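You operate a simulated robot arm through the tools that you are given. There is no shell and no other tool. Be economical: measure what you need, move in short steps, check, and stop when the job is done.

You are at the controls of a simulated robot arm. One attempt, no reset.

## Task
Drain the clear bowl and set the air to 4 bar.
Fine: close the orange valve once the bowl is empty; set the grey latch to FREE to turn the knob and back to STOP after; leave the other valves.

The check looks at the end state, three seconds after you hand in, the way a careful person would. Anything else that was tipped, shoved, dropped, spilled or broken makes it a failure.

## Robot
A 7-joint arm with a two-finger parallel gripper on a trunk, on a base that drives. Base frame: it is fixed to the floor where the robot stands at the start and does not move with it; the origin is under the middle of the robot, x ahead of it, y to its left, z up. Readings come in m, degrees, newtons and seconds.
Its first joint turns from -149.0 to 149.0 degrees. Places, roughly: black air knob [0.9, 0.1, 1.4]; blue valve [0.9, 0.1, 1.7]; clear bowl [1, 0.1, 1.2]; green valve [0.9, 1.7, 1.7]; grey latch [0.9, 0, 1.4]; orange valve [0.9, 0.1, 1.1]; teal valve [0.9, 1.7, 1.2]; wall air gauge [0.9, -0.1, 1.5]; yellow valve [0.9, -0.1, 1.2]. Payload 3.5 kg.
The tool frame sits at the grasp point between the pads (the TCP): z along the fingers, y along the line on which they close. The tips reach 0.023 m beyond it. The gripper opens to 0.094 m. The fingers are 0.038 m wide and 0.01 m thick; the gripper's body (0.054 by 0.096 m) begins 0.039 m behind the TCP.
Orientation is told as [roll, pitch, yaw] about the base's x, y, z axes, in that order, counted from this pose: with the fingers straight down and closing along the base's y, the tool's x points along the base's -x, its y along +y and its z along -z.

## Interface
- The arm moves only by the tool play_rows. Its argument "deltas" is a list of rows, each a list of 7 numbers: the closure, from 0 (fully open) to 1 (shut), then the shift along the tool's x, y, z in units of 100 mm (1.0 is 100 mm), then the turn, a rotation vector about the tool's x, y, z in units of 60 degrees (1.0 is 60 degrees). In form: [[grip, dx, dy, dz, wx, wy, wz], ...]. A call has 1 to 12 rows; each row is the pose to reach, as a shift and turn from the pose commanded when the call began, along the tool's axes at that moment. A call with a number of a shift or a turn outside -1 to 1 is refused whole. Rows are played at 5 a second. More than 0.05 m and 8.6 degrees between two rows, or a gripper value outside its range, and nothing of the call is played. Where a pose cannot be reached the arm comes as near as it can. A force on the tool above 40 N (or 10 N above the force at the start of the call, whichever is more), or a blocked arm, ends the call early, and 0.2 s more pass. Each finger travels about 0.153 m/s and halts on what it meets, pressing with about 24 N; the grip force reading is that of the motor and also rises with nothing between the fingers. The clock runs only during rows and for 0.2 s after the last one: add rows that repeat a pose to give the fingers time. It gives the time, the measured TCP pose, the force on the tool (base axes), the opening and the grip force at its end, in the units of the frame above (readings bear some noise), with the torque about the TCP (base axes, N m) and any sound that the robot's microphone picked up.
- Cameras (640 x 400 px; columns grow to the right, rows downward): "scene" is now at [-0.2428, 0.1822, 1.3278]; the picture's right is [-0.09, -1.00, 0.00], its down [0.04, -0.00, -1.00] and it looks along [1.00, -0.09, 0.04] (base axes); focal length 289 px, centre (320, 200). "wrist" rides on the gripper at [0.086, 0.016, -0.074] in the tool frame; the picture's right is [-0.18, 0.98, 0.00], its down [-0.58, -0.11, -0.81] and it looks along [-0.79, -0.15, 0.59] (tool axes); focal length 243 px, centre (320, 200). There is no depth. A picture from a camera that has moved, and an enlarged one, comes with that camera's place and axes in the base frame and with its lens.
- grab_frame(camera): a new picture of that camera. No time passes.
- drive_base(legs): drives the robot by 1 to 6 legs, each [ahead, left, turn to the left] in m, m and degrees, along the robot's own axes; the way and the turn of a leg run together, so that a leg with both is an arc; at most 1.5 m and 180 degrees a leg. The arm and the cameras ride along, it lands a little off, and it stops where it bumps. It gives what a move gives.
- aim_head(pan, tilt): turns the head with the scene camera to pan (to the left, within 143 degrees either way) and tilt (down, from -29 to 69), counted from straight ahead of the robot. It gives what a move gives.
- zoom(camera, box): a new picture of the part [left, top, right, bottom] of that camera's present view, enlarged. No time passes.
- job_done(): hands the job in; it is judged then, once.

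Go step by step. Nothing tells you exact positions but the pictures and the camera data: compare them with the known pose of the tool, close in by small moves and look again before you grip or let go. The budget is 120 turns and 90 pictures, counting those below and the enlarged ones. Unless the task says otherwise, let go and move clear before handing in, and close with one line.

The tools are called after "Call:" as name(argument=value, ...) on one line, values as JSON. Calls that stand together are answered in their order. play_rows: Moves the arm, as the interface text tells. Its arguments: {"type":"object","properties":{"deltas":{"type":"array"}},"required":["deltas"]} The other tools are called the same way: drive_base (legs) drives the base; aim_head (pan, tilt) turns the head that bears the scene camera; grab_frame (camera) takes a picture; zoom (camera, box) takes an enlarged picture of a part of a camera's view; job_done () hands the job in.

At the start:

```text
time_s: 0.0
position: [0.805, 0.0839, 0.9987]
tcp_rot: [0.1, 0.1, 0.0]
contact_force: [-0.3, 0.4, 0.0]
wrist_torque: [0.01, 0.02, -0.01]
gripper_width: 0.0941
grasp_force: 0.2
robot x, y, heading: [-0.0005, -0.002, 0.1]
head pan, tilt: [-5.2, -2.1]
```

scene: 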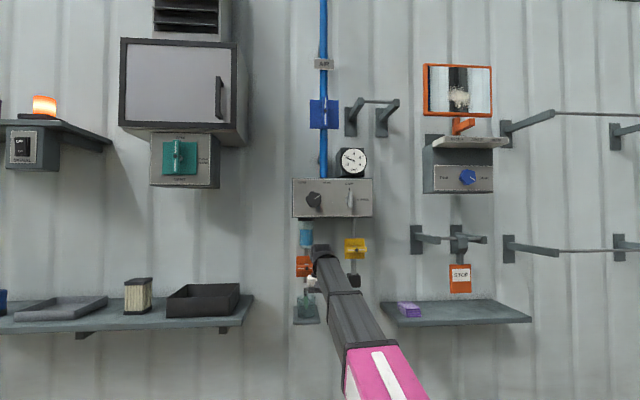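
wrist: 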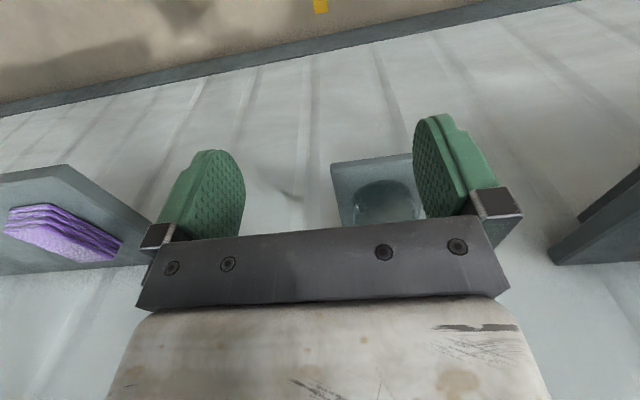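

I see the wall with the air unit ahead: a panel with a black knob and a latch, a gauge, and a bowl and orange valve below it. I'll zoom in on the details first.

Call:
zoom(camera="scene", box=[270, 130, 400, 220])

Call:
zoom(camera="scene", box=[270, 210, 400, 330])

```text
4.44 times, centred on (335, 175) of scene
camera zoom: at [-0.2428, 0.1822, 1.3278], right [-0.09, -1.0, 0.0], down [0.04, 0.0, -1.0], along [1.0, -0.09, 0.04], focal length 1284 px, centre (253, 311)
```

zoom: 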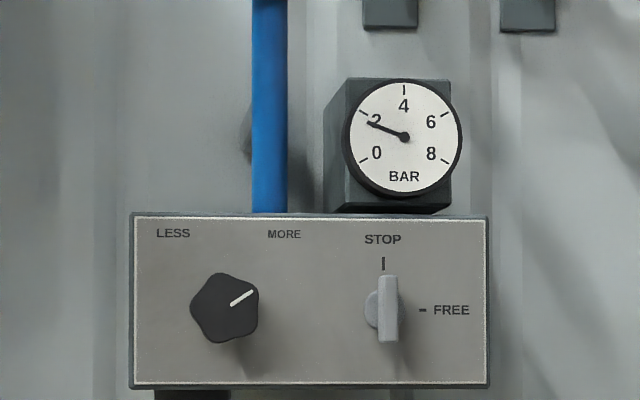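

```text
3.33 times, centred on (335, 270) of scene
camera zoom: at [-0.2428, 0.1822, 1.3278], right [-0.09, -1.0, 0.0], down [0.04, 0.0, -1.0], along [1.0, -0.09, 0.04], focal length 963 px, centre (270, -33)
```

zoom: 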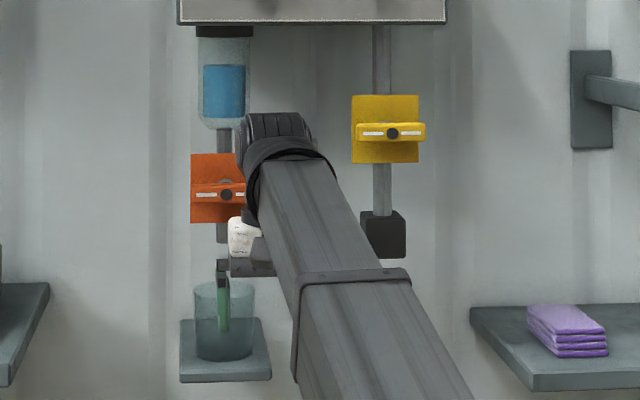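

The gauge reads a bit under 2 bar, the latch is at STOP, and the orange handle lies crosswise, so I take it as closed. I'll back away to free the arm and get a clear view.

Call:
drive_base(legs=[[-0.3, 0, 0]])

```text
time_s: 2.0
position: [0.5171, 0.0853, 0.9989]
tcp_rot: [0.1, 0.0, 0.1]
contact_force: [0.0, -0.3, -0.5]
wrist_torque: [-0.01, 0.01, 0.0]
gripper_width: 0.0937
grasp_force: 0.1
robot x, y, heading: [-0.2883, 0.0057, 0.2]
head pan, tilt: [-5.2, -2.1]
```

Next I'll pitch the hand up toward horizontal while raising it.

Call:
play_rows(deltas=[[0, 0, 0, -0.2, 0, -0.14, 0], [0, 0, 0, -0.4, 0, -0.28, 0], [0, 0, 0, -0.6, 0, -0.42, 0], [0, 0, 0, -0.8, 0, -0.56, 0], [0, 0, 0, -1, 0, -0.7, 0], [0, 0, 0, -1, 0, -0.84, 0], [0, 0, 0, -1, 0, -0.98, 0], [0, 0, 0, -1, 0, -1, 0], [0, 0, 0, -1, 0, -1, 0]])

```text
time_s: 4.0
position: [0.5167, 0.085, 1.1005]
tcp_rot: [0.0, -60.0, 0.1]
contact_force: [0.2, 1.1, -1.0]
wrist_torque: [-0.04, 0.0, 0.03]
gripper_width: 0.0939
grasp_force: 0.1
robot x, y, heading: [-0.2895, 0.0022, 0.1]
head pan, tilt: [-5.2, -2.1]
```

Call:
play_rows(deltas=[[0, 0, 0, 0, 0, -0.14, 0], [0, 0, 0, 0, 0, -0.28, 0], [0, 0, 0, 0, 0, -0.42, 0], [0, 0, 0, 0, 0, -0.5, 0], [0, 0, 0, 0, 0, -0.5, 0]])

Call:
grab_frame(camera="scene")

Call:
grab_frame(camera="wrist")

```text
time_s: 5.2
position: [0.5169, 0.0842, 1.0991]
tcp_rot: [172.4, -89.9, -172.4]
contact_force: [0.3, -1.2, 0.0]
wrist_torque: [0.02, 0.01, -0.02]
gripper_width: 0.0938
grasp_force: 0.1
robot x, y, heading: [-0.2864, -0.0033, -0.2]
head pan, tilt: [-5.2, -2.1]
```

```text
85 pictures are left
camera scene: at [-0.531, 0.182, 1.3278], right [-0.09, -1.0, 0.0], down [0.04, 0.0, -1.0], along [1.0, -0.09, 0.04], focal length 289 px, centre (320, 200)
```

scene: 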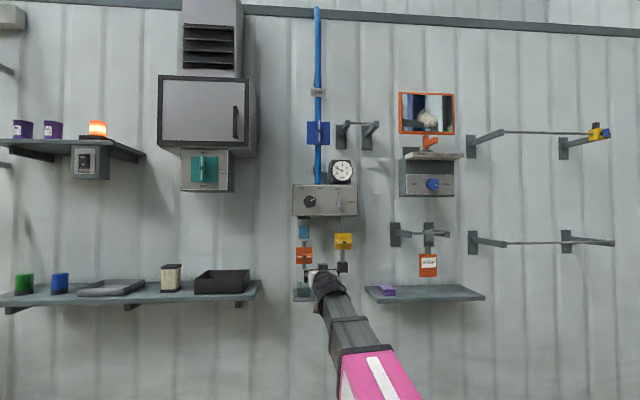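

```text
84 pictures are left
camera wrist: at [0.4428, 0.0994, 1.0132], right [0.0, 0.98, 0.18], down [-0.81, -0.11, 0.58], along [0.59, -0.15, 0.79], focal length 243 px, centre (320, 200)
```

wrist: 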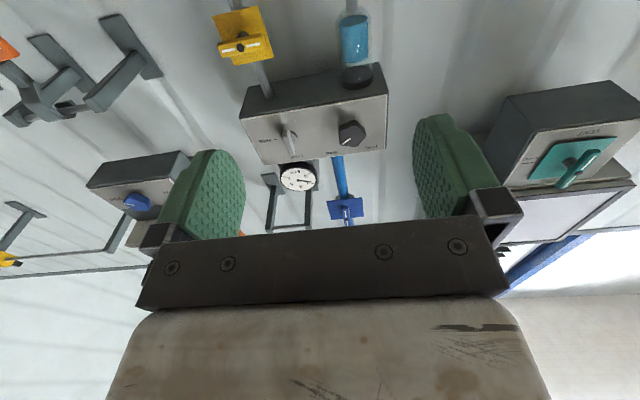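

Call:
zoom(camera="scene", box=[280, 210, 370, 310])

```text
4.00 times, centred on (325, 260) of scene
camera zoom: at [-0.531, 0.182, 1.3278], right [-0.09, -1.0, 0.0], down [0.04, 0.0, -1.0], along [1.0, -0.09, 0.04], focal length 1156 px, centre (300, -40)
```

zoom: 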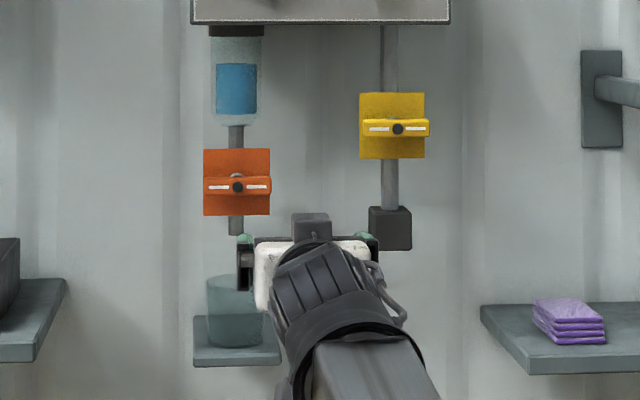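

Call:
zoom(camera="scene", box=[290, 240, 322, 260])

Call:
zoom(camera="wrist", box=[210, 0, 400, 190])

```text
16.00 times, centred on (306, 250) of scene
camera zoom: at [-0.531, 0.182, 1.3278], right [-0.09, -1.0, 0.0], down [0.04, 0.0, -1.0], along [1.0, -0.09, 0.04], focal length 4624 px, centre (544, -600)
```

zoom: 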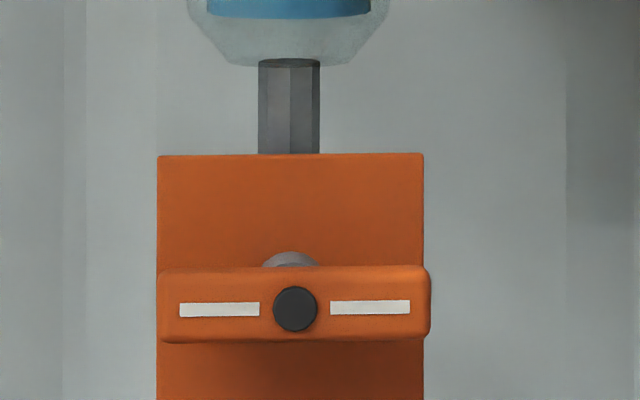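

```text
2.11 times, centred on (305, 95) of wrist
camera zoom: at [0.4428, 0.0994, 1.0132], right [0.0, 0.98, 0.18], down [-0.81, -0.11, 0.58], along [0.59, -0.15, 0.79], focal length 511 px, centre (352, 421)
```

zoom: 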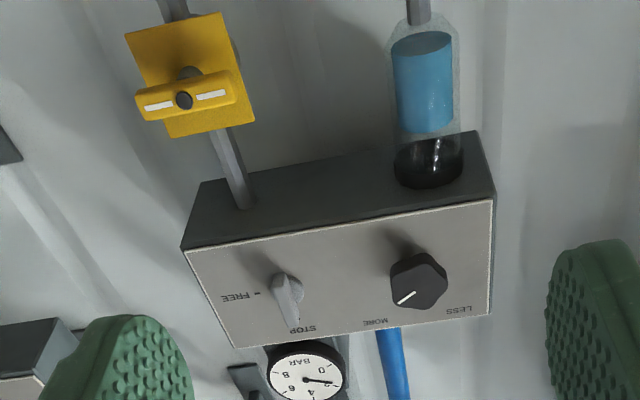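

The orange bar is about 82 mm long and 22 mm thick, with its pivot near [0.87, 0.133, 1.112]. I'll roll the hand +90° so the fingers close vertically and line up in front of it.

Call:
play_rows(deltas=[[0.2, -0.03, 0.1, 0, 0, 0, 0.14], [0.45, -0.06, 0.2, 0, 0, 0, 0.28], [0.45, -0.13, 0.3, 0, 0, 0, 0.42], [0.45, -0.13, 0.4, 0, 0, 0, 0.56], [0.45, -0.13, 0.49, 0, 0, 0, 0.7], [0.45, -0.13, 0.49, 0, 0, 0, 0.84], [0.45, -0.13, 0.49, 0, 0, 0, 0.98], [0.45, -0.13, 0.49, 0, 0, 0, 1.0], [0.45, -0.13, 0.49, 0, 0, 0, 1.0]])

Call:
play_rows(deltas=[[0.45, 0, 0, 0, 0, 0, 0.14], [0.45, 0, 0, 0, 0, 0, 0.28], [0.45, 0, 0, 0, 0, 0, 0.42], [0.45, 0, 0, 0, 0, 0, 0.5], [0.45, 0, 0, 0, 0, 0, 0.5]])

Call:
grab_frame(camera="wrist")

Call:
grab_frame(camera="scene")

```text
time_s: 7.2
position: [0.518, 0.1317, 1.1127]
tcp_rot: [90.1, -30.0, -90.0]
contact_force: [-0.1, -0.1, -0.5]
wrist_torque: [-0.02, -0.02, 0.02]
gripper_width: 0.0517
grasp_force: 0.1
robot x, y, heading: [-0.2857, 0.0005, -0.2]
head pan, tilt: [-5.2, -2.1]
```

```text
time_s: 8.4
position: [0.5177, 0.1315, 1.1121]
tcp_rot: [90.0, 0.1, -90.0]
contact_force: [0.0, -0.4, -0.6]
wrist_torque: [0.02, -0.02, 0.03]
gripper_width: 0.0519
grasp_force: 0.0
robot x, y, heading: [-0.2864, -0.0035, 0.2]
head pan, tilt: [-5.2, -2.1]
```

```text
80 pictures are left
camera wrist: at [0.4429, 0.2181, 1.1291], right [0.0, -0.19, 0.98], down [-0.81, -0.58, -0.11], along [0.59, -0.79, -0.15], focal length 243 px, centre (320, 200)
```

wrist: 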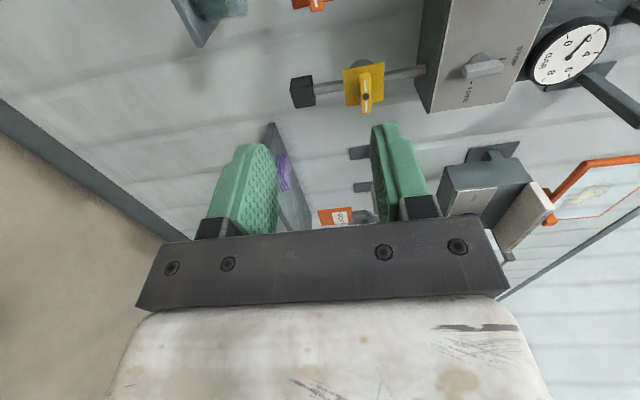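

```text
79 pictures are left
camera scene: at [-0.531, 0.182, 1.3278], right [-0.09, -1.0, 0.0], down [0.04, 0.0, -1.0], along [1.0, -0.09, 0.04], focal length 289 px, centre (320, 200)
```

scene: 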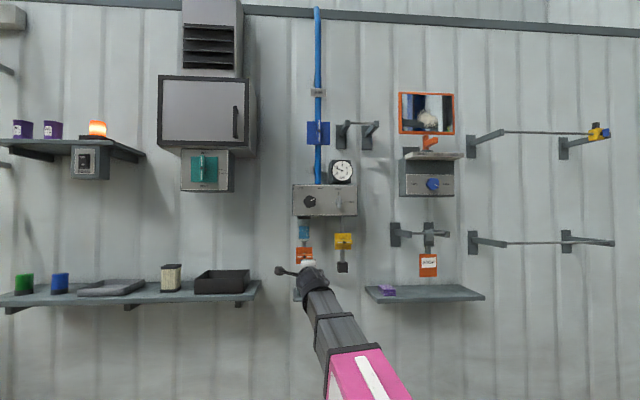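

Call:
drive_base(legs=[[0.2, 0, 0]])

Call:
grab_frame(camera="wrist")

Call:
grab_frame(camera="scene")

```text
time_s: 10.0
position: [0.7198, 0.1301, 1.1124]
tcp_rot: [90.0, 0.0, -90.2]
contact_force: [0.1, 0.9, -0.8]
wrist_torque: [0.0, 0.01, 0.0]
gripper_width: 0.0516
grasp_force: 0.0
robot x, y, heading: [-0.0859, 0.0007, -0.1]
head pan, tilt: [-5.2, -2.1]
```

```text
78 pictures are left
camera wrist: at [0.6455, 0.2156, 1.1289], right [0.0, -0.18, 0.98], down [-0.81, -0.58, -0.11], along [0.59, -0.79, -0.15], focal length 243 px, centre (320, 200)
```

wrist: 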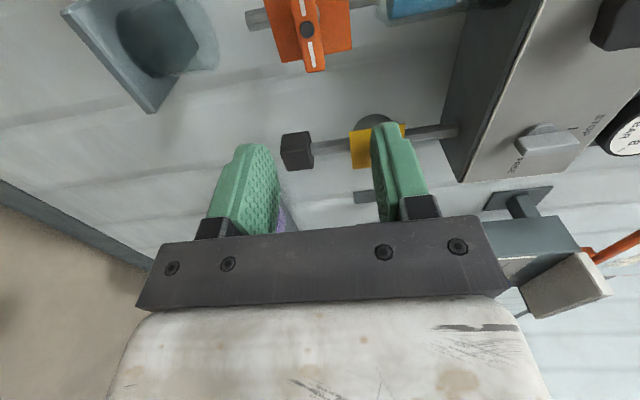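

```text
77 pictures are left
camera scene: at [-0.3285, 0.1826, 1.3278], right [-0.09, -1.0, 0.0], down [0.04, 0.0, -1.0], along [0.99, -0.09, 0.04], focal length 289 px, centre (320, 200)
```

scene: 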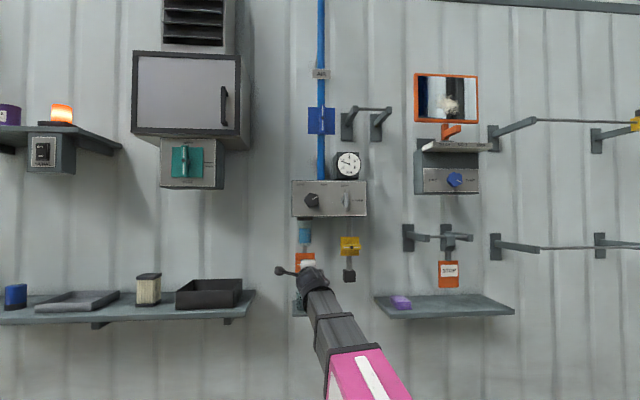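

The wrist and scene views agree that the bar's front face is near [0.905, 0.131, 1.10]. I'll close in to x≈0.85 and look again.

Call:
play_rows(deltas=[[0.45, 0, -0.06, 0.3, 0, 0, 0], [0.45, 0, -0.11, 0.6, 0, 0, 0], [0.45, 0, -0.11, 0.9, 0, 0, 0], [0.45, 0, -0.11, 1.0, 0, 0, 0], [0.45, 0, -0.11, 1.0, 0, 0, 0]])

Call:
grab_frame(camera="wrist")

Call:
zoom(camera="scene", box=[270, 210, 370, 310])

```text
time_s: 11.2
position: [0.8187, 0.1302, 1.101]
tcp_rot: [90.0, 0.0, -90.1]
contact_force: [0.1, -0.2, -0.7]
wrist_torque: [0.02, -0.03, -0.02]
gripper_width: 0.0517
grasp_force: 0.1
robot x, y, heading: [-0.0839, -0.0005, 0.2]
head pan, tilt: [-5.2, -2.1]
```

```text
76 pictures are left
camera wrist: at [0.7452, 0.2155, 1.1182], right [0.0, -0.18, 0.98], down [-0.81, -0.58, -0.11], along [0.59, -0.79, -0.15], focal length 243 px, centre (320, 200)
```

wrist: 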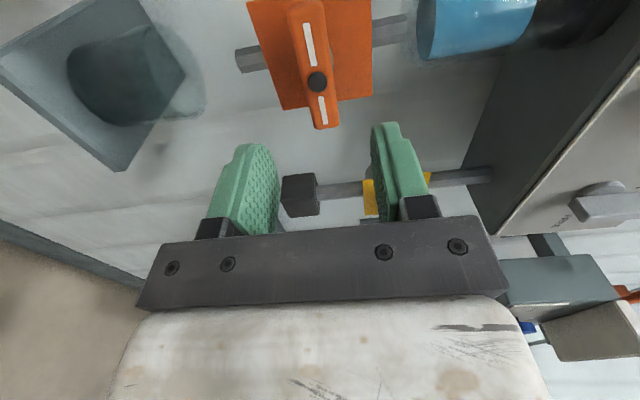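

```text
4.00 times, centred on (320, 260) of scene
camera zoom: at [-0.3285, 0.1826, 1.3278], right [-0.09, -1.0, 0.0], down [0.04, 0.0, -1.0], along [0.99, -0.09, 0.04], focal length 1156 px, centre (320, -40)
```

zoom: 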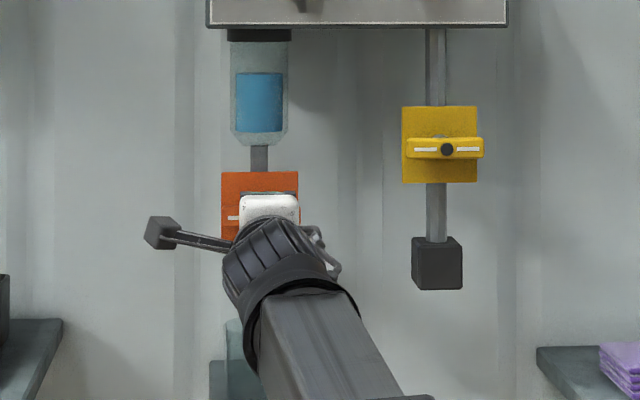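

Call:
play_rows(deltas=[[0.45, 0, 0, 0.3, 0, 0, 0], [0.45, 0, 0, 0.6, 0, 0, 0], [0.45, 0, 0, 0.9, 0, 0, 0], [0.45, 0, 0, 0.9, 0, 0, 0]])

Call:
grab_frame(camera="wrist")

```text
time_s: 12.2
position: [0.9088, 0.1304, 1.1027]
tcp_rot: [90.1, 0.0, -90.0]
contact_force: [-0.1, -1.0, 0.6]
wrist_torque: [-0.04, -0.02, 0.01]
gripper_width: 0.0518
grasp_force: 0.1
robot x, y, heading: [-0.0848, 0.0022, 0.0]
head pan, tilt: [-5.2, -2.1]
```

```text
74 pictures are left
camera wrist: at [0.8351, 0.2154, 1.1181], right [0.0, -0.18, 0.98], down [-0.81, -0.58, -0.11], along [0.59, -0.79, -0.15], focal length 243 px, centre (320, 200)
```

wrist: 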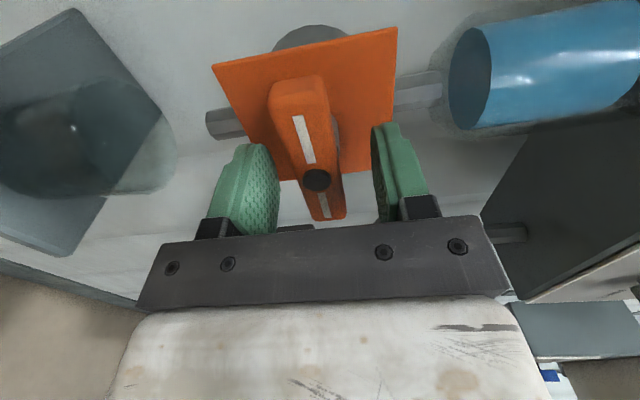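

Call:
play_rows(deltas=[[0.45, 0, -0.01, 0.08, 0, 0, 0], [0.6, 0, -0.01, 0.08, 0, 0, 0], [0.75, 0, -0.01, 0.08, 0, 0, 0], [0.9, 0, -0.01, 0.08, 0, 0, 0], [0.9, 0, -0.01, 0.08, 0, 0, 0]])

Call:
grab_frame(camera="wrist")

```text
time_s: 13.4
position: [0.9167, 0.1279, 1.0997]
tcp_rot: [89.9, 0.0, -90.3]
contact_force: [-2.8, 2.6, -21.1]
wrist_torque: [-0.04, -0.08, -0.53]
gripper_width: 0.0219
grasp_force: 45.3
robot x, y, heading: [-0.0889, -0.0001, 0.1]
head pan, tilt: [-5.2, -2.1]
```

```text
73 pictures are left
camera wrist: at [0.8432, 0.2144, 1.1169], right [0.0, -0.18, 0.98], down [-0.81, -0.58, -0.11], along [0.59, -0.79, -0.15], focal length 243 px, centre (320, 200)
```

wrist: 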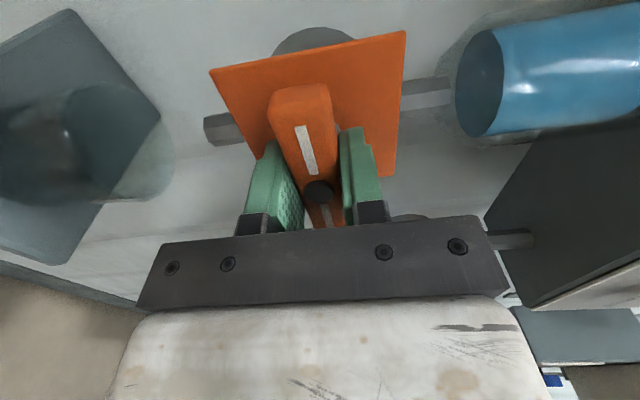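

Call:
play_rows(deltas=[[0.9, 0.02, -0.02, 0, 0, 0, 0], [0.9, 0.02, -0.02, 0, 0, 0, 0]])

```text
time_s: 14.0
position: [0.917, 0.1282, 1.1002]
tcp_rot: [90.0, 0.0, -90.2]
contact_force: [-4.6, -13.2, -9.2]
wrist_torque: [-0.01, -0.23, -0.27]
gripper_width: 0.022
grasp_force: 44.7
robot x, y, heading: [-0.0885, -0.0018, -0.1]
head pan, tilt: [-5.2, -2.1]
```

Call:
play_rows(deltas=[[0.9, -0.02, -0.015, 0, 0, 0, 0], [0.9, -0.02, -0.015, 0, 0, 0, -0.1], [0.9, -0.02, -0.015, 0, 0, 0, -0.2], [0.9, -0.02, -0.015, 0, 0, 0, -0.2]])

Call:
grab_frame(camera="wrist")

```text
time_s: 15.2
position: [0.9164, 0.1286, 1.0994]
tcp_rot: [90.3, -12.2, -90.1]
contact_force: [-5.0, -3.6, 4.7]
wrist_torque: [0.04, 0.34, 0.33]
gripper_width: 0.0217
grasp_force: 45.3
robot x, y, heading: [-0.0879, 0.0038, -0.2]
head pan, tilt: [-5.2, -2.1]
stopped in row 4: the force on the tool passed its limit at 41 N (the readings are from after the stop); the commanded pose is now the measured one
```

```text
72 pictures are left
camera wrist: at [0.843, 0.2158, 1.0978], right [-0.01, 0.03, 1.0], down [-0.81, -0.59, 0.01], along [0.59, -0.81, 0.03], focal length 243 px, centre (320, 200)
```

wrist: 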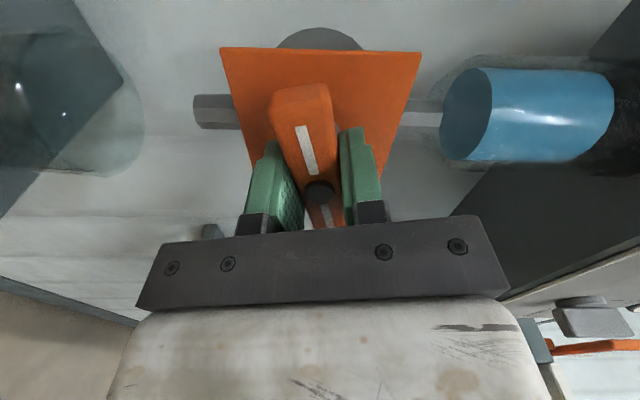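

The handle follows counter-clockwise (12° so far). I'll continue in small stages, watching the forces.

Call:
play_rows(deltas=[[0.9, 0, 0, 0, 0, 0, -0.08], [0.9, 0, 0, 0, 0, 0, -0.16], [0.9, 0, 0, 0, 0, 0, -0.24], [0.9, 0, 0, 0, 0, 0, -0.32], [0.9, 0, 0, 0, 0, 0, -0.32]])

```text
time_s: 16.4
position: [0.917, 0.1298, 1.1012]
tcp_rot: [90.4, -31.4, -90.3]
contact_force: [-12.2, -12.2, 17.4]
wrist_torque: [0.03, 0.38, 0.24]
gripper_width: 0.0217
grasp_force: 44.5
robot x, y, heading: [-0.0847, -0.0005, -0.2]
head pan, tilt: [-5.2, -2.1]
```

Call:
play_rows(deltas=[[0.9, -0.02, 0.009, -0.01, 0, 0, 0], [0.9, -0.02, 0.009, -0.01, 0, 0, -0.1], [0.9, -0.02, 0.009, -0.01, 0, 0, -0.2], [0.9, -0.025, 0.009, -0.01, 0, 0, -0.3], [0.9, -0.025, 0.009, -0.01, 0, 0, -0.3]])

```text
time_s: 17.6
position: [0.9176, 0.1286, 1.1014]
tcp_rot: [90.2, -49.4, -90.1]
contact_force: [3.8, 12.0, -11.0]
wrist_torque: [-0.01, 0.79, 0.66]
gripper_width: 0.0219
grasp_force: 45.0
robot x, y, heading: [-0.0906, -0.0005, 0.2]
head pan, tilt: [-5.2, -2.1]
```

Call:
play_rows(deltas=[[0.9, 0.014, 0, 0, 0, 0, 0], [0.9, 0.014, 0, 0, 0, 0, -0.1], [0.9, 0.014, 0, 0, 0, 0, -0.2], [0.9, 0.014, 0, 0, 0, 0, -0.3], [0.9, 0.014, 0, 0, 0, 0, -0.38], [0.9, 0.014, 0, 0, 0, 0, -0.38]])

Call:
zoom(camera="scene", box=[270, 170, 370, 310])

```text
time_s: 19.0
position: [0.9166, 0.1287, 1.1004]
tcp_rot: [91.0, -72.3, -90.9]
contact_force: [12.7, 18.1, 1.3]
wrist_torque: [-0.02, -0.43, -0.05]
gripper_width: 0.0216
grasp_force: 44.5
robot x, y, heading: [-0.0851, -0.0024, -0.1]
head pan, tilt: [-5.2, -2.1]
```

```text
2.86 times, centred on (320, 240) of scene
camera zoom: at [-0.328, 0.1832, 1.3278], right [-0.09, -1.0, 0.0], down [0.04, 0.0, -1.0], along [0.99, -0.09, 0.04], focal length 826 px, centre (320, 86)
```

zoom: 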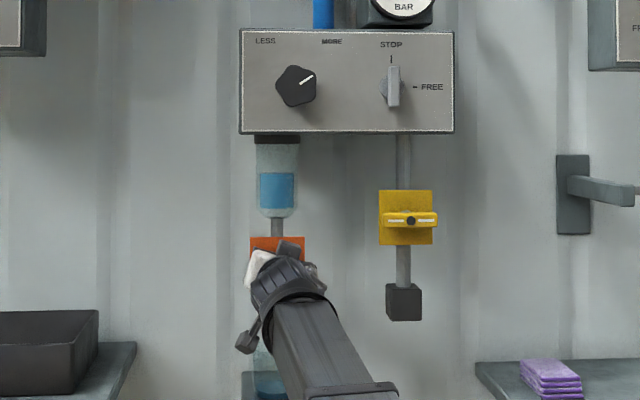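

It is draining: the level has dropped and the cup is filling. I'll finish the turn to 90°.

Call:
play_rows(deltas=[[0.9, 0.006, 0.019, 0.01, 0, 0, 0], [0.9, 0.006, 0.019, 0.01, 0, 0, -0.1], [0.9, 0.006, 0.019, 0.01, 0, 0, -0.2], [0.9, 0.006, 0.019, 0.01, 0, 0, -0.28], [0.9, 0.006, 0.019, 0.01, 0, 0, -0.28]])

Call:
grab_frame(camera="wrist")

Call:
zoom(camera="scene", box=[270, 210, 370, 310])

```text
time_s: 20.2
position: [0.9167, 0.13, 1.102]
tcp_rot: [106.1, -89.1, -106.0]
contact_force: [3.2, -5.0, 8.5]
wrist_torque: [-0.05, -1.01, -0.02]
gripper_width: 0.0219
grasp_force: 45.1
robot x, y, heading: [-0.0884, 0.0002, -0.2]
head pan, tilt: [-5.2, -2.1]
```

```text
70 pictures are left
camera wrist: at [0.8432, 0.1468, 1.0151], right [0.0, 0.98, 0.2], down [-0.81, -0.12, 0.58], along [0.59, -0.16, 0.79], focal length 243 px, centre (320, 200)
```

wrist: 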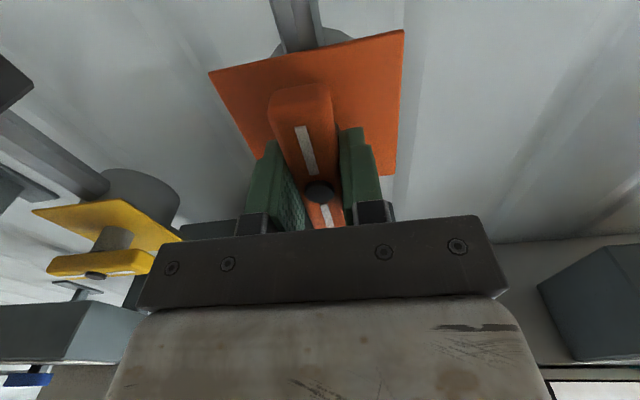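

```text
4.00 times, centred on (320, 260) of scene
camera zoom: at [-0.3285, 0.1822, 1.3278], right [-0.09, -1.0, 0.0], down [0.04, 0.0, -1.0], along [0.99, -0.09, 0.04], focal length 1156 px, centre (320, -40)
```

zoom: 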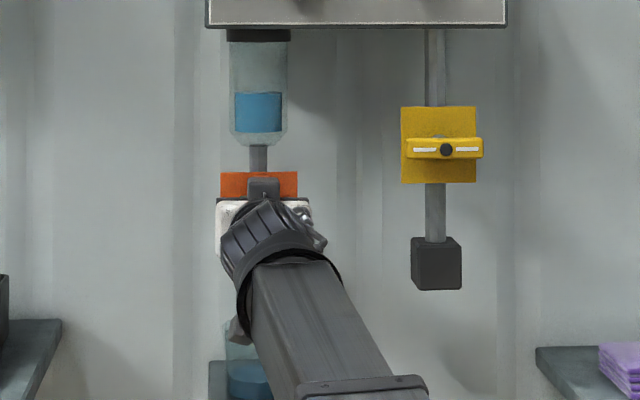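

The handle is vertical and the bowl is draining. I'll hold here while it empties.

Call:
play_rows(deltas=[[0.9, 0, 0, 0, 0, 0, 0], [0.9, 0, 0, 0, 0, 0, 0], [0.9, 0, 0, 0, 0, 0, 0], [0.9, 0, 0, 0, 0, 0, 0], [0.9, 0, 0, 0, 0, 0, 0], [0.9, 0, 0, 0, 0, 0, 0], [0.9, 0, 0, 0, 0, 0, 0], [0.9, 0, 0, 0, 0, 0, 0], [0.9, 0, 0, 0, 0, 0, 0], [0.9, 0, 0, 0, 0, 0, 0], [0.9, 0, 0, 0, 0, 0, 0], [0.9, 0, 0, 0, 0, 0, 0]])

Call:
play_rows(deltas=[[0.9, 0, 0, 0, 0, 0, 0], [0.9, 0, 0, 0, 0, 0, 0], [0.9, 0, 0, 0, 0, 0, 0], [0.9, 0, 0, 0, 0, 0, 0], [0.9, 0, 0, 0, 0, 0, 0], [0.9, 0, 0, 0, 0, 0, 0], [0.9, 0, 0, 0, 0, 0, 0], [0.9, 0, 0, 0, 0, 0, 0], [0.9, 0, 0, 0, 0, 0, 0], [0.9, 0, 0, 0, 0, 0, 0], [0.9, 0, 0, 0, 0, 0, 0], [0.9, 0, 0, 0, 0, 0, 0]])

Call:
zoom(camera="scene", box=[270, 210, 370, 310])

```text
time_s: 22.8
position: [0.917, 0.1303, 1.1009]
tcp_rot: [103.0, -88.8, -103.2]
contact_force: [3.3, -23.2, 15.2]
wrist_torque: [-0.02, -0.16, 0.01]
gripper_width: 0.0219
grasp_force: 44.9
robot x, y, heading: [-0.0851, 0.0011, -0.4]
head pan, tilt: [-5.2, -2.1]
```

```text
time_s: 25.4
position: [0.9172, 0.1305, 1.1021]
tcp_rot: [103.3, -88.9, -103.5]
contact_force: [4.2, -27.0, 14.9]
wrist_torque: [-0.04, 0.32, 0.0]
gripper_width: 0.022
grasp_force: 44.8
robot x, y, heading: [-0.086, -0.0011, -0.2]
head pan, tilt: [-5.2, -2.1]
```

```text
4.00 times, centred on (320, 260) of scene
camera zoom: at [-0.3286, 0.1815, 1.3279], right [-0.09, -1.0, 0.0], down [0.04, 0.0, -1.0], along [0.99, -0.09, 0.04], focal length 1156 px, centre (320, -40)
```

zoom: 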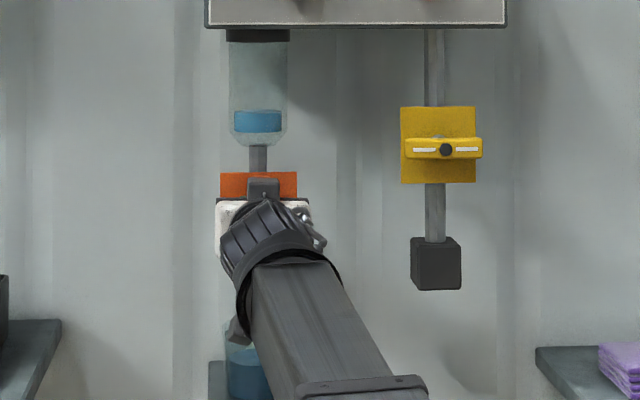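

Call:
play_rows(deltas=[[0.9, -0.01, -0.025, 0, 0, 0, 0], [0.9, -0.01, -0.025, 0, 0, 0, 0], [0.9, -0.01, -0.025, 0, 0, 0, 0], [0.9, -0.01, -0.025, 0, 0, 0, 0], [0.9, -0.01, -0.025, 0, 0, 0, 0], [0.9, -0.01, -0.025, 0, 0, 0, 0], [0.9, -0.01, -0.025, 0, 0, 0, 0], [0.9, -0.01, -0.025, 0, 0, 0, 0], [0.9, -0.01, -0.025, 0, 0, 0, 0], [0.9, -0.01, -0.025, 0, 0, 0, 0], [0.9, -0.01, -0.025, 0, 0, 0, 0], [0.9, -0.01, -0.025, 0, 0, 0, 0]])

Call:
play_rows(deltas=[[0.9, 0, 0, 0, 0, 0, 0], [0.9, 0, 0, 0, 0, 0, 0], [0.9, 0, 0, 0, 0, 0, 0], [0.9, 0, 0, 0, 0, 0, 0], [0.9, 0, 0, 0, 0, 0, 0], [0.9, 0, 0, 0, 0, 0, 0], [0.9, 0, 0, 0, 0, 0, 0], [0.9, 0, 0, 0, 0, 0, 0], [0.9, 0, 0, 0, 0, 0, 0], [0.9, 0, 0, 0, 0, 0, 0], [0.9, 0, 0, 0, 0, 0, 0], [0.9, 0, 0, 0, 0, 0, 0]])

Call:
zoom(camera="scene", box=[270, 210, 370, 310])

```text
time_s: 28.0
position: [0.9171, 0.1299, 1.1019]
tcp_rot: [105.3, -88.9, -105.2]
contact_force: [-14.7, 24.0, -5.1]
wrist_torque: [0.07, 0.06, 0.26]
gripper_width: 0.0222
grasp_force: 45.2
robot x, y, heading: [-0.0843, 0.0018, -0.2]
head pan, tilt: [-5.2, -2.1]
```

```text
time_s: 29.7
position: [0.9162, 0.1295, 1.1013]
tcp_rot: [104.9, -88.9, -104.8]
contact_force: [-3.0, 5.1, 3.0]
wrist_torque: [0.01, 0.88, 0.07]
gripper_width: 0.022
grasp_force: 45.2
robot x, y, heading: [-0.0861, -0.0026, -0.1]
head pan, tilt: [-5.2, -2.1]
stopped in row 8: the force on the tool passed its limit at 40 N (the readings are from after the stop); the commanded pose is now the measured one
```

```text
4.00 times, centred on (320, 260) of scene
camera zoom: at [-0.3285, 0.1828, 1.3277], right [-0.09, -1.0, 0.0], down [0.04, 0.0, -1.0], along [1.0, -0.09, 0.04], focal length 1156 px, centre (320, -40)
```

zoom: 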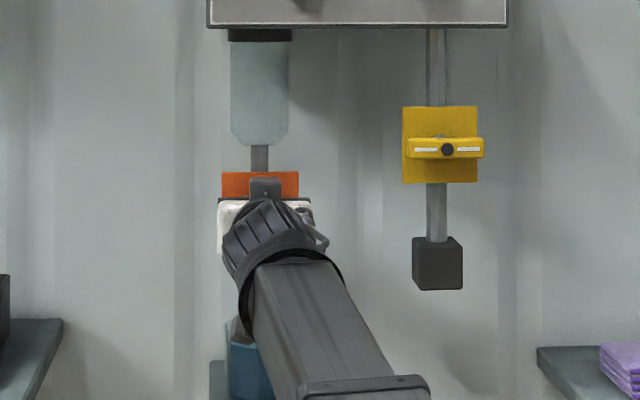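

The bowl is empty. I'll turn the handle back clockwise.

Call:
play_rows(deltas=[[0.9, 0, 0, 0, 0, 0, 0.1], [0.9, 0, 0, 0, 0, 0, 0.2], [0.9, 0, 0, 0, 0, 0, 0.3], [0.9, 0, 0, 0, 0, 0, 0.3]])

```text
time_s: 30.7
position: [0.9159, 0.1303, 1.1012]
tcp_rot: [91.0, -70.9, -90.8]
contact_force: [-7.3, 8.7, 1.2]
wrist_torque: [0.04, -1.37, -0.51]
gripper_width: 0.0219
grasp_force: 45.0
robot x, y, heading: [-0.0878, -0.0009, -0.1]
head pan, tilt: [-5.2, -2.1]
```

Call:
play_rows(deltas=[[0.9, 0, 0.005, 0, 0, 0, 0.1], [0.9, 0, 0.005, 0, 0, 0, 0.2], [0.9, 0, 0.005, 0, 0, 0, 0.3], [0.9, 0, 0.005, 0, 0, 0, 0.4], [0.9, 0, 0.005, 0, 0, 0, 0.4]])

```text
time_s: 31.9
position: [0.9172, 0.1293, 1.1007]
tcp_rot: [90.2, -46.9, -90.2]
contact_force: [0.7, -2.8, -9.8]
wrist_torque: [-0.01, -0.59, -0.81]
gripper_width: 0.0217
grasp_force: 44.5
robot x, y, heading: [-0.0834, -0.0034, 0.0]
head pan, tilt: [-5.2, -2.1]
```

Call:
play_rows(deltas=[[0.9, 0.005, -0.005, 0, 0, 0, 0.1], [0.9, 0.005, -0.005, 0, 0, 0, 0.2], [0.9, 0.005, -0.005, 0, 0, 0, 0.3], [0.9, 0.005, -0.005, 0, 0, 0, 0.4], [0.9, 0.005, -0.005, 0, 0, 0, 0.4]])

```text
time_s: 33.1
position: [0.9169, 0.1285, 1.0999]
tcp_rot: [90.1, -22.8, -90.1]
contact_force: [-20.6, -0.1, -22.2]
wrist_torque: [0.01, 0.17, -0.19]
gripper_width: 0.0218
grasp_force: 45.1
robot x, y, heading: [-0.0841, 0.0007, -0.0]
head pan, tilt: [-5.2, -2.1]
```

Call:
play_rows(deltas=[[0.9, 0.008, -0.018, -0.02, 0, 0, 0], [0.9, 0.008, -0.018, -0.02, 0, 0, 0.1], [0.9, 0.008, -0.018, -0.02, 0, 0, 0.2], [0.9, 0.008, -0.018, -0.02, 0, 0, 0.3], [0.9, 0.008, -0.018, -0.02, 0, 0, 0.38], [0.9, 0.008, -0.018, -0.02, 0, 0, 0.38]])

Call:
grab_frame(camera="wrist")

```text
time_s: 34.5
position: [0.9169, 0.1284, 1.0987]
tcp_rot: [90.2, 0.0, -90.0]
contact_force: [33.9, -5.4, 13.7]
wrist_torque: [0.0, 0.43, -0.46]
gripper_width: 0.022
grasp_force: 44.9
robot x, y, heading: [-0.0865, 0.0024, -0.1]
head pan, tilt: [-5.2, -2.1]
```

```text
66 pictures are left
camera wrist: at [0.8427, 0.2141, 1.1161], right [-0.01, -0.18, 0.98], down [-0.81, -0.58, -0.11], along [0.59, -0.79, -0.14], focal length 243 px, centre (320, 200)
```

wrist: 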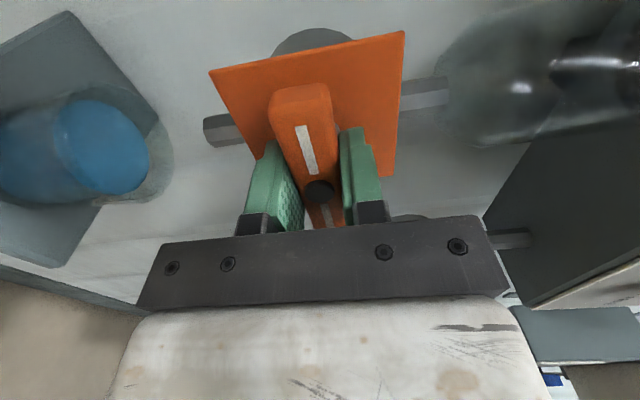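

The handle is back crosswise. I'll release it and back out straight.

Call:
play_rows(deltas=[[0.6, 0, 0.01, 0, 0, 0, 0], [0.45, 0, 0.01, 0, 0, 0, 0], [0.45, 0, 0.01, 0, 0, 0, 0], [0.45, 0, 0.01, -0.3, 0, 0, 0], [0.45, 0, 0.01, -0.6, 0, 0, 0], [0.45, 0, 0.01, -1.0, 0, 0, 0], [0.45, 0, 0.01, -1.0, 0, 0, 0]])

Call:
drive_base(legs=[[-0.25, 0, 0]])

Call:
grab_frame(camera="wrist")

Call:
grab_frame(camera="scene")

```text
time_s: 36.1
position: [0.8157, 0.1284, 1.0984]
tcp_rot: [90.3, -0.2, -90.1]
contact_force: [0.7, 0.5, -0.1]
wrist_torque: [-0.03, -0.03, 0.0]
gripper_width: 0.0518
grasp_force: 0.1
robot x, y, heading: [-0.0883, 0.0, -0.2]
head pan, tilt: [-5.2, -2.1]
```

```text
time_s: 38.0
position: [0.5643, 0.1276, 1.0988]
tcp_rot: [90.3, -0.1, -90.2]
contact_force: [0.0, 0.2, -0.1]
wrist_torque: [-0.04, 0.01, 0.0]
gripper_width: 0.0517
grasp_force: 0.0
robot x, y, heading: [-0.3357, -0.0028, -0.4]
head pan, tilt: [-5.2, -2.1]
```

```text
65 pictures are left
camera wrist: at [0.4911, 0.2126, 1.1146], right [-0.01, -0.18, 0.98], down [-0.81, -0.58, -0.11], along [0.59, -0.79, -0.14], focal length 243 px, centre (320, 200)
```

wrist: 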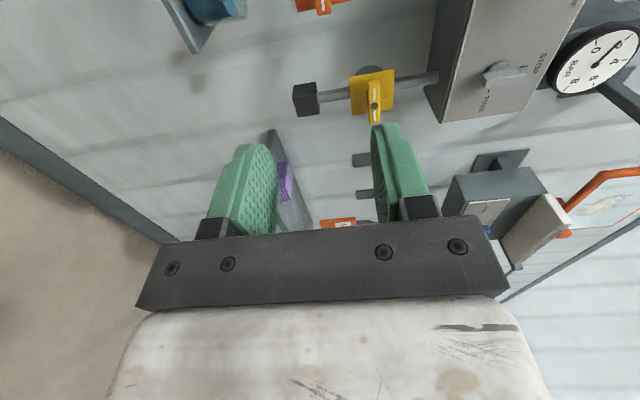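

```text
64 pictures are left
camera scene: at [-0.579, 0.1844, 1.3278], right [-0.1, -1.0, 0.0], down [0.04, 0.0, -1.0], along [0.99, -0.1, 0.04], focal length 289 px, centre (320, 200)
```

scene: 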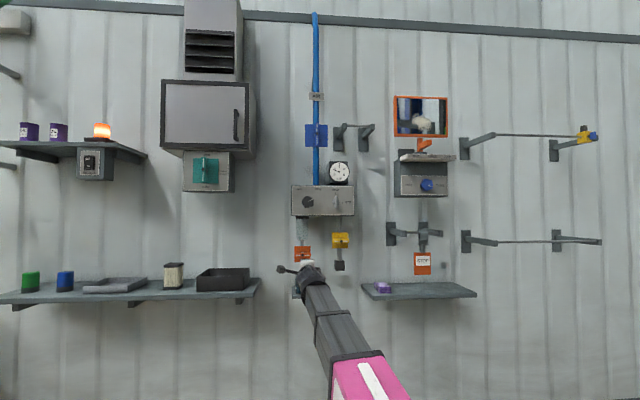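

Call:
zoom(camera="scene", box=[280, 210, 360, 280])

Call:
zoom(camera="scene", box=[285, 155, 365, 220])

```text
5.71 times, centred on (320, 245) of scene
camera zoom: at [-0.579, 0.1844, 1.3278], right [-0.1, -1.0, 0.0], down [0.04, 0.0, -1.0], along [0.99, -0.1, 0.04], focal length 1651 px, centre (320, -57)
```

zoom: 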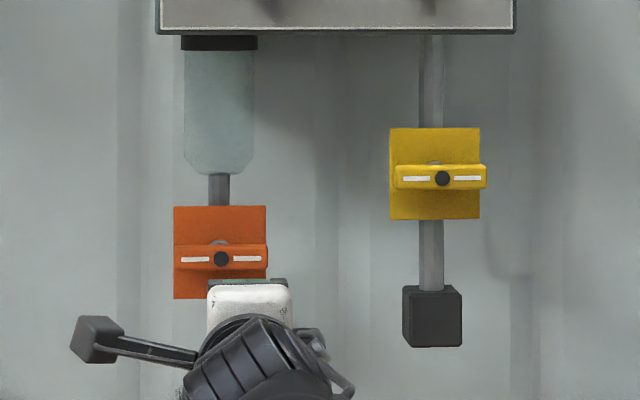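

```text
6.15 times, centred on (325, 188) of scene
camera zoom: at [-0.579, 0.1844, 1.3278], right [-0.1, -1.0, 0.0], down [0.04, 0.0, -1.0], along [0.99, -0.1, 0.04], focal length 1778 px, centre (289, 277)
```

zoom: 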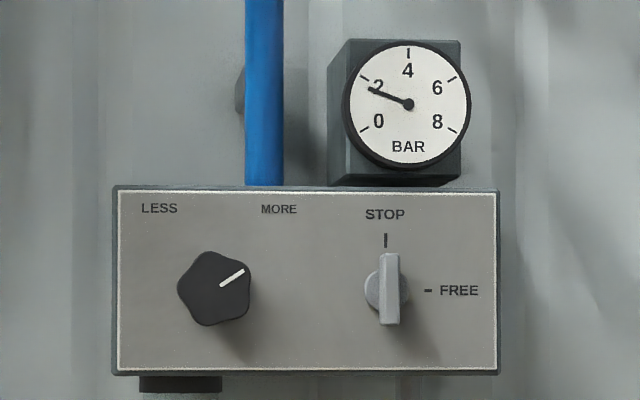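

The bowl is empty, the orange valve is closed, and the gauge is at about 1.7. Next comes the latch near [0.9, -0.044, 1.373], so I'll raise the hand and roll back to 0.

Call:
play_rows(deltas=[[0.45, -0.12, 0.2, 0, 0, 0, -0.14], [0.45, -0.24, 0.4, 0, 0, 0, -0.28], [0.45, -0.36, 0.6, 0, 0, 0, -0.42], [0.45, -0.48, 0.8, 0, 0, 0, -0.56], [0.45, -0.6, 1.0, 0, 0, 0, -0.7], [0.45, -0.72, 1.0, 0, 0, 0, -0.84], [0.45, -0.84, 1.0, 0, 0, 0, -0.98], [0.45, -0.86, 1.0, 0, 0, 0, -1.0], [0.45, -0.86, 1.0, 0, 0, 0, -1.0]])

```text
time_s: 40.0
position: [0.565, 0.0424, 1.2001]
tcp_rot: [90.4, -60.2, -90.7]
contact_force: [-0.5, 0.2, -0.4]
wrist_torque: [0.02, -0.02, -0.01]
gripper_width: 0.0519
grasp_force: 0.0
robot x, y, heading: [-0.335, 0.0016, -0.4]
head pan, tilt: [-5.2, -2.1]
```

Call:
play_rows(deltas=[[0.45, -0.3, 0.02, 0, 0, 0, -0.14], [0.45, -0.6, 0.04, 0, 0, 0, -0.28], [0.45, -0.8, 0.06, 0, 0, 0, -0.42], [0.45, -0.97, 0.06, 0, 0, 0, -0.5], [0.45, -0.97, 0.06, 0, 0, 0, -0.5]])

```text
time_s: 41.2
position: [0.5642, -0.0017, 1.2867]
tcp_rot: [-140.5, -89.7, 140.2]
contact_force: [-0.2, 0.4, -0.3]
wrist_torque: [0.04, 0.0, 0.01]
gripper_width: 0.0515
grasp_force: 0.1
robot x, y, heading: [-0.3368, 0.0018, -0.2]
head pan, tilt: [-5.2, -2.1]
```

Now at roll 0 (tool x down, y left). I'll go up 86 mm and right 42 mm, then drive closer.

Call:
play_rows(deltas=[[0.45, -0.4, -0.2, 0, 0, 0, 0], [0.45, -0.8, -0.4, 0, 0, 0, 0], [0.45, -0.86, -0.42, 0, 0, 0, 0], [0.45, -0.86, -0.42, 0, 0, 0, 0]])

Call:
drive_base(legs=[[0.2, 0, 0]])

Call:
grab_frame(camera="wrist")

Call:
grab_frame(camera="scene")

```text
time_s: 42.2
position: [0.565, -0.0415, 1.3733]
tcp_rot: [-153.6, -89.7, 153.3]
contact_force: [-0.3, 0.0, -0.9]
wrist_torque: [0.03, -0.02, 0.01]
gripper_width: 0.0517
grasp_force: 0.1
robot x, y, heading: [-0.3428, 0.0016, -0.4]
head pan, tilt: [-5.2, -2.1]
```

```text
time_s: 43.8
position: [0.765, -0.0424, 1.3729]
tcp_rot: [-153.6, -89.8, 153.6]
contact_force: [0.2, 0.1, -0.1]
wrist_torque: [0.0, -0.03, 0.03]
gripper_width: 0.0515
grasp_force: 0.1
robot x, y, heading: [-0.1362, -0.0037, -0.3]
head pan, tilt: [-5.2, -2.1]
```

```text
61 pictures are left
camera wrist: at [0.6915, -0.0265, 1.2866], right [0.0, 0.98, 0.18], down [-0.81, -0.11, 0.58], along [0.59, -0.15, 0.8], focal length 243 px, centre (320, 200)
```

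wrist: 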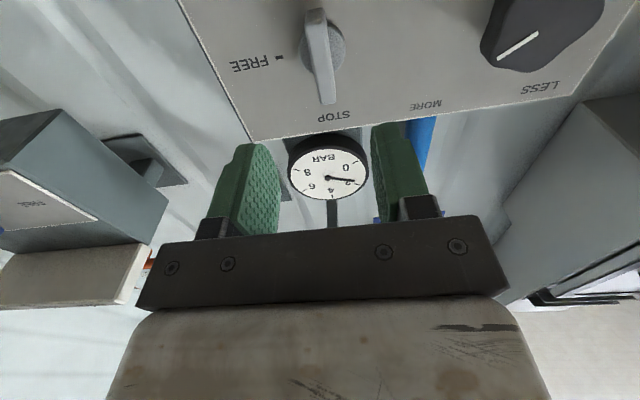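

```text
60 pictures are left
camera scene: at [-0.3779, 0.1831, 1.3278], right [-0.09, -1.0, 0.0], down [0.04, 0.0, -1.0], along [0.99, -0.09, 0.04], focal length 289 px, centre (320, 200)
```

scene: 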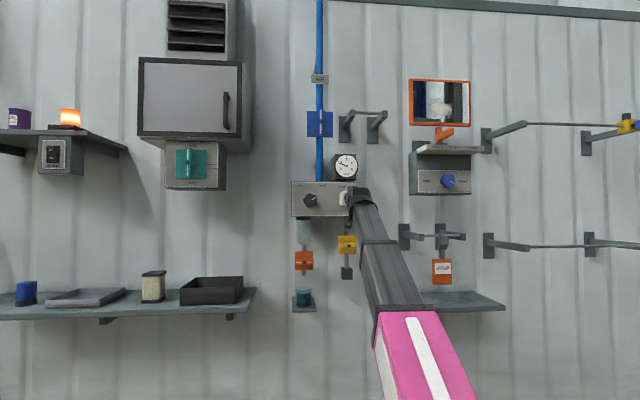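

Call:
play_rows(deltas=[[0.45, 0, 0, 0.3, 0, 0, 0], [0.45, 0, 0, 0.6, 0, 0, 0], [0.45, 0, 0, 0.8, 0, 0, 0], [0.45, 0, 0, 0.8, 0, 0, 0]])

Call:
grab_frame(camera="wrist")

```text
time_s: 44.8
position: [0.8461, -0.0419, 1.3744]
tcp_rot: [-153.0, -89.7, 153.0]
contact_force: [-0.3, -0.3, 0.0]
wrist_torque: [0.0, 0.0, -0.01]
gripper_width: 0.0517
grasp_force: 0.0
robot x, y, heading: [-0.1391, -0.002, -0.2]
head pan, tilt: [-5.2, -2.1]
```

```text
59 pictures are left
camera wrist: at [0.772, -0.0269, 1.2879], right [0.0, 0.98, 0.18], down [-0.81, -0.11, 0.58], along [0.59, -0.15, 0.8], focal length 243 px, centre (320, 200)
```

wrist: 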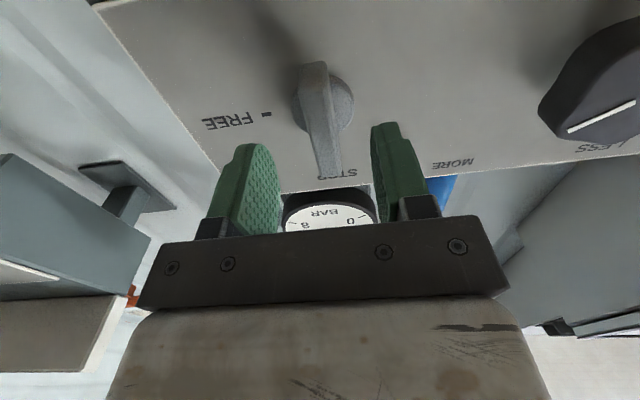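

Call:
play_rows(deltas=[[0.45, 0, 0, 0.2, 0, 0, 0], [0.45, 0, 0, 0.4, 0, 0, 0], [0.45, 0, 0, 0.46, 0, 0, 0], [0.45, 0, 0, 0.46, 0, 0, 0]])

Call:
grab_frame(camera="wrist")

```text
time_s: 45.6
position: [0.8824, -0.0416, 1.3735]
tcp_rot: [-167.0, -89.7, 167.0]
contact_force: [-12.1, -0.1, 6.0]
wrist_torque: [0.19, 0.1, 0.34]
gripper_width: 0.0516
grasp_force: 0.0
robot x, y, heading: [-0.1358, -0.0005, -0.6]
head pan, tilt: [-5.2, -2.1]
stopped in row 3: the force on the tool passed its limit at 46 N (the readings are from after the stop); the commanded pose is now the measured one
```

```text
58 pictures are left
camera wrist: at [0.8091, -0.0264, 1.2877], right [0.0, 0.98, 0.18], down [-0.81, -0.11, 0.58], along [0.59, -0.15, 0.8], focal length 243 px, centre (320, 200)
```

wrist: 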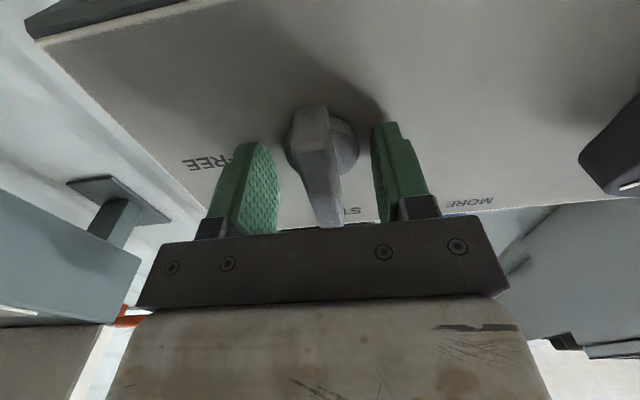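

The tips touched the panel; I'll back off 3 mm and close on the lever.

Call:
play_rows(deltas=[[0.45, 0, 0, -0.03, 0, 0, 0], [0.6, 0, 0, -0.03, 0, 0, 0], [0.75, 0, 0, -0.03, 0, 0, 0], [0.9, 0, 0, -0.03, 0, 0, 0], [0.9, 0, 0, -0.03, 0, 0, 0]])

Call:
grab_frame(camera="wrist")

```text
time_s: 46.8
position: [0.8821, -0.039, 1.3723]
tcp_rot: [-130.0, -89.8, 129.9]
contact_force: [4.7, 5.0, -2.8]
wrist_torque: [-0.03, 0.5, 0.35]
gripper_width: 0.0377
grasp_force: 45.0
robot x, y, heading: [-0.1374, 0.001, -0.1]
head pan, tilt: [-5.2, -2.1]
```

```text
57 pictures are left
camera wrist: at [0.8076, -0.0249, 1.2863], right [0.0, 0.98, 0.18], down [-0.81, -0.11, 0.58], along [0.59, -0.15, 0.79], focal length 243 px, centre (320, 200)
```

wrist: 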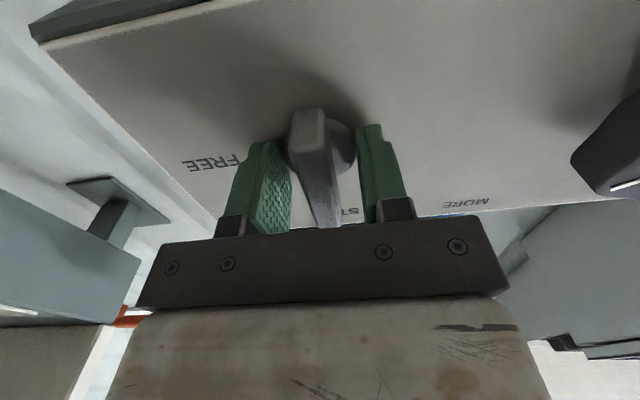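

The fingers caught the round base (38 mm wide), not the lever. I'll open, back off about 9 mm, and close again.

Call:
play_rows(deltas=[[0.6, 0, -0.02, 0, 0, 0, 0], [0.45, 0, -0.03, 0, 0, 0, 0], [0.45, 0, -0.03, -0.09, 0, 0, 0], [0.6, 0, -0.03, -0.09, 0, 0, 0], [0.75, 0, -0.03, -0.09, 0, 0, 0], [0.9, 0, -0.03, -0.09, 0, 0, 0], [0.9, 0, -0.03, -0.09, 0, 0, 0]])

Call:
grab_frame(camera="wrist")

```text
time_s: 48.4
position: [0.872, -0.0416, 1.3724]
tcp_rot: [-147.1, -89.8, 147.0]
contact_force: [-1.2, 18.2, 0.0]
wrist_torque: [0.17, 0.11, 0.26]
gripper_width: 0.0176
grasp_force: 9.0
robot x, y, heading: [-0.1364, 0.0008, 0.1]
head pan, tilt: [-5.2, -2.1]
```

```text
56 pictures are left
camera wrist: at [0.7979, -0.0267, 1.2863], right [0.0, 0.98, 0.18], down [-0.81, -0.11, 0.58], along [0.59, -0.15, 0.79], focal length 243 px, centre (320, 200)
```

wrist: 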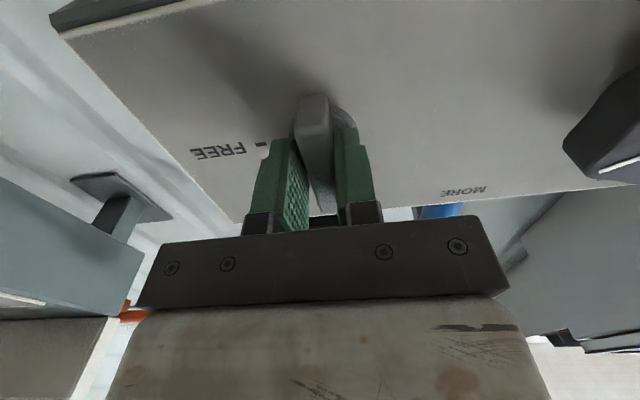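

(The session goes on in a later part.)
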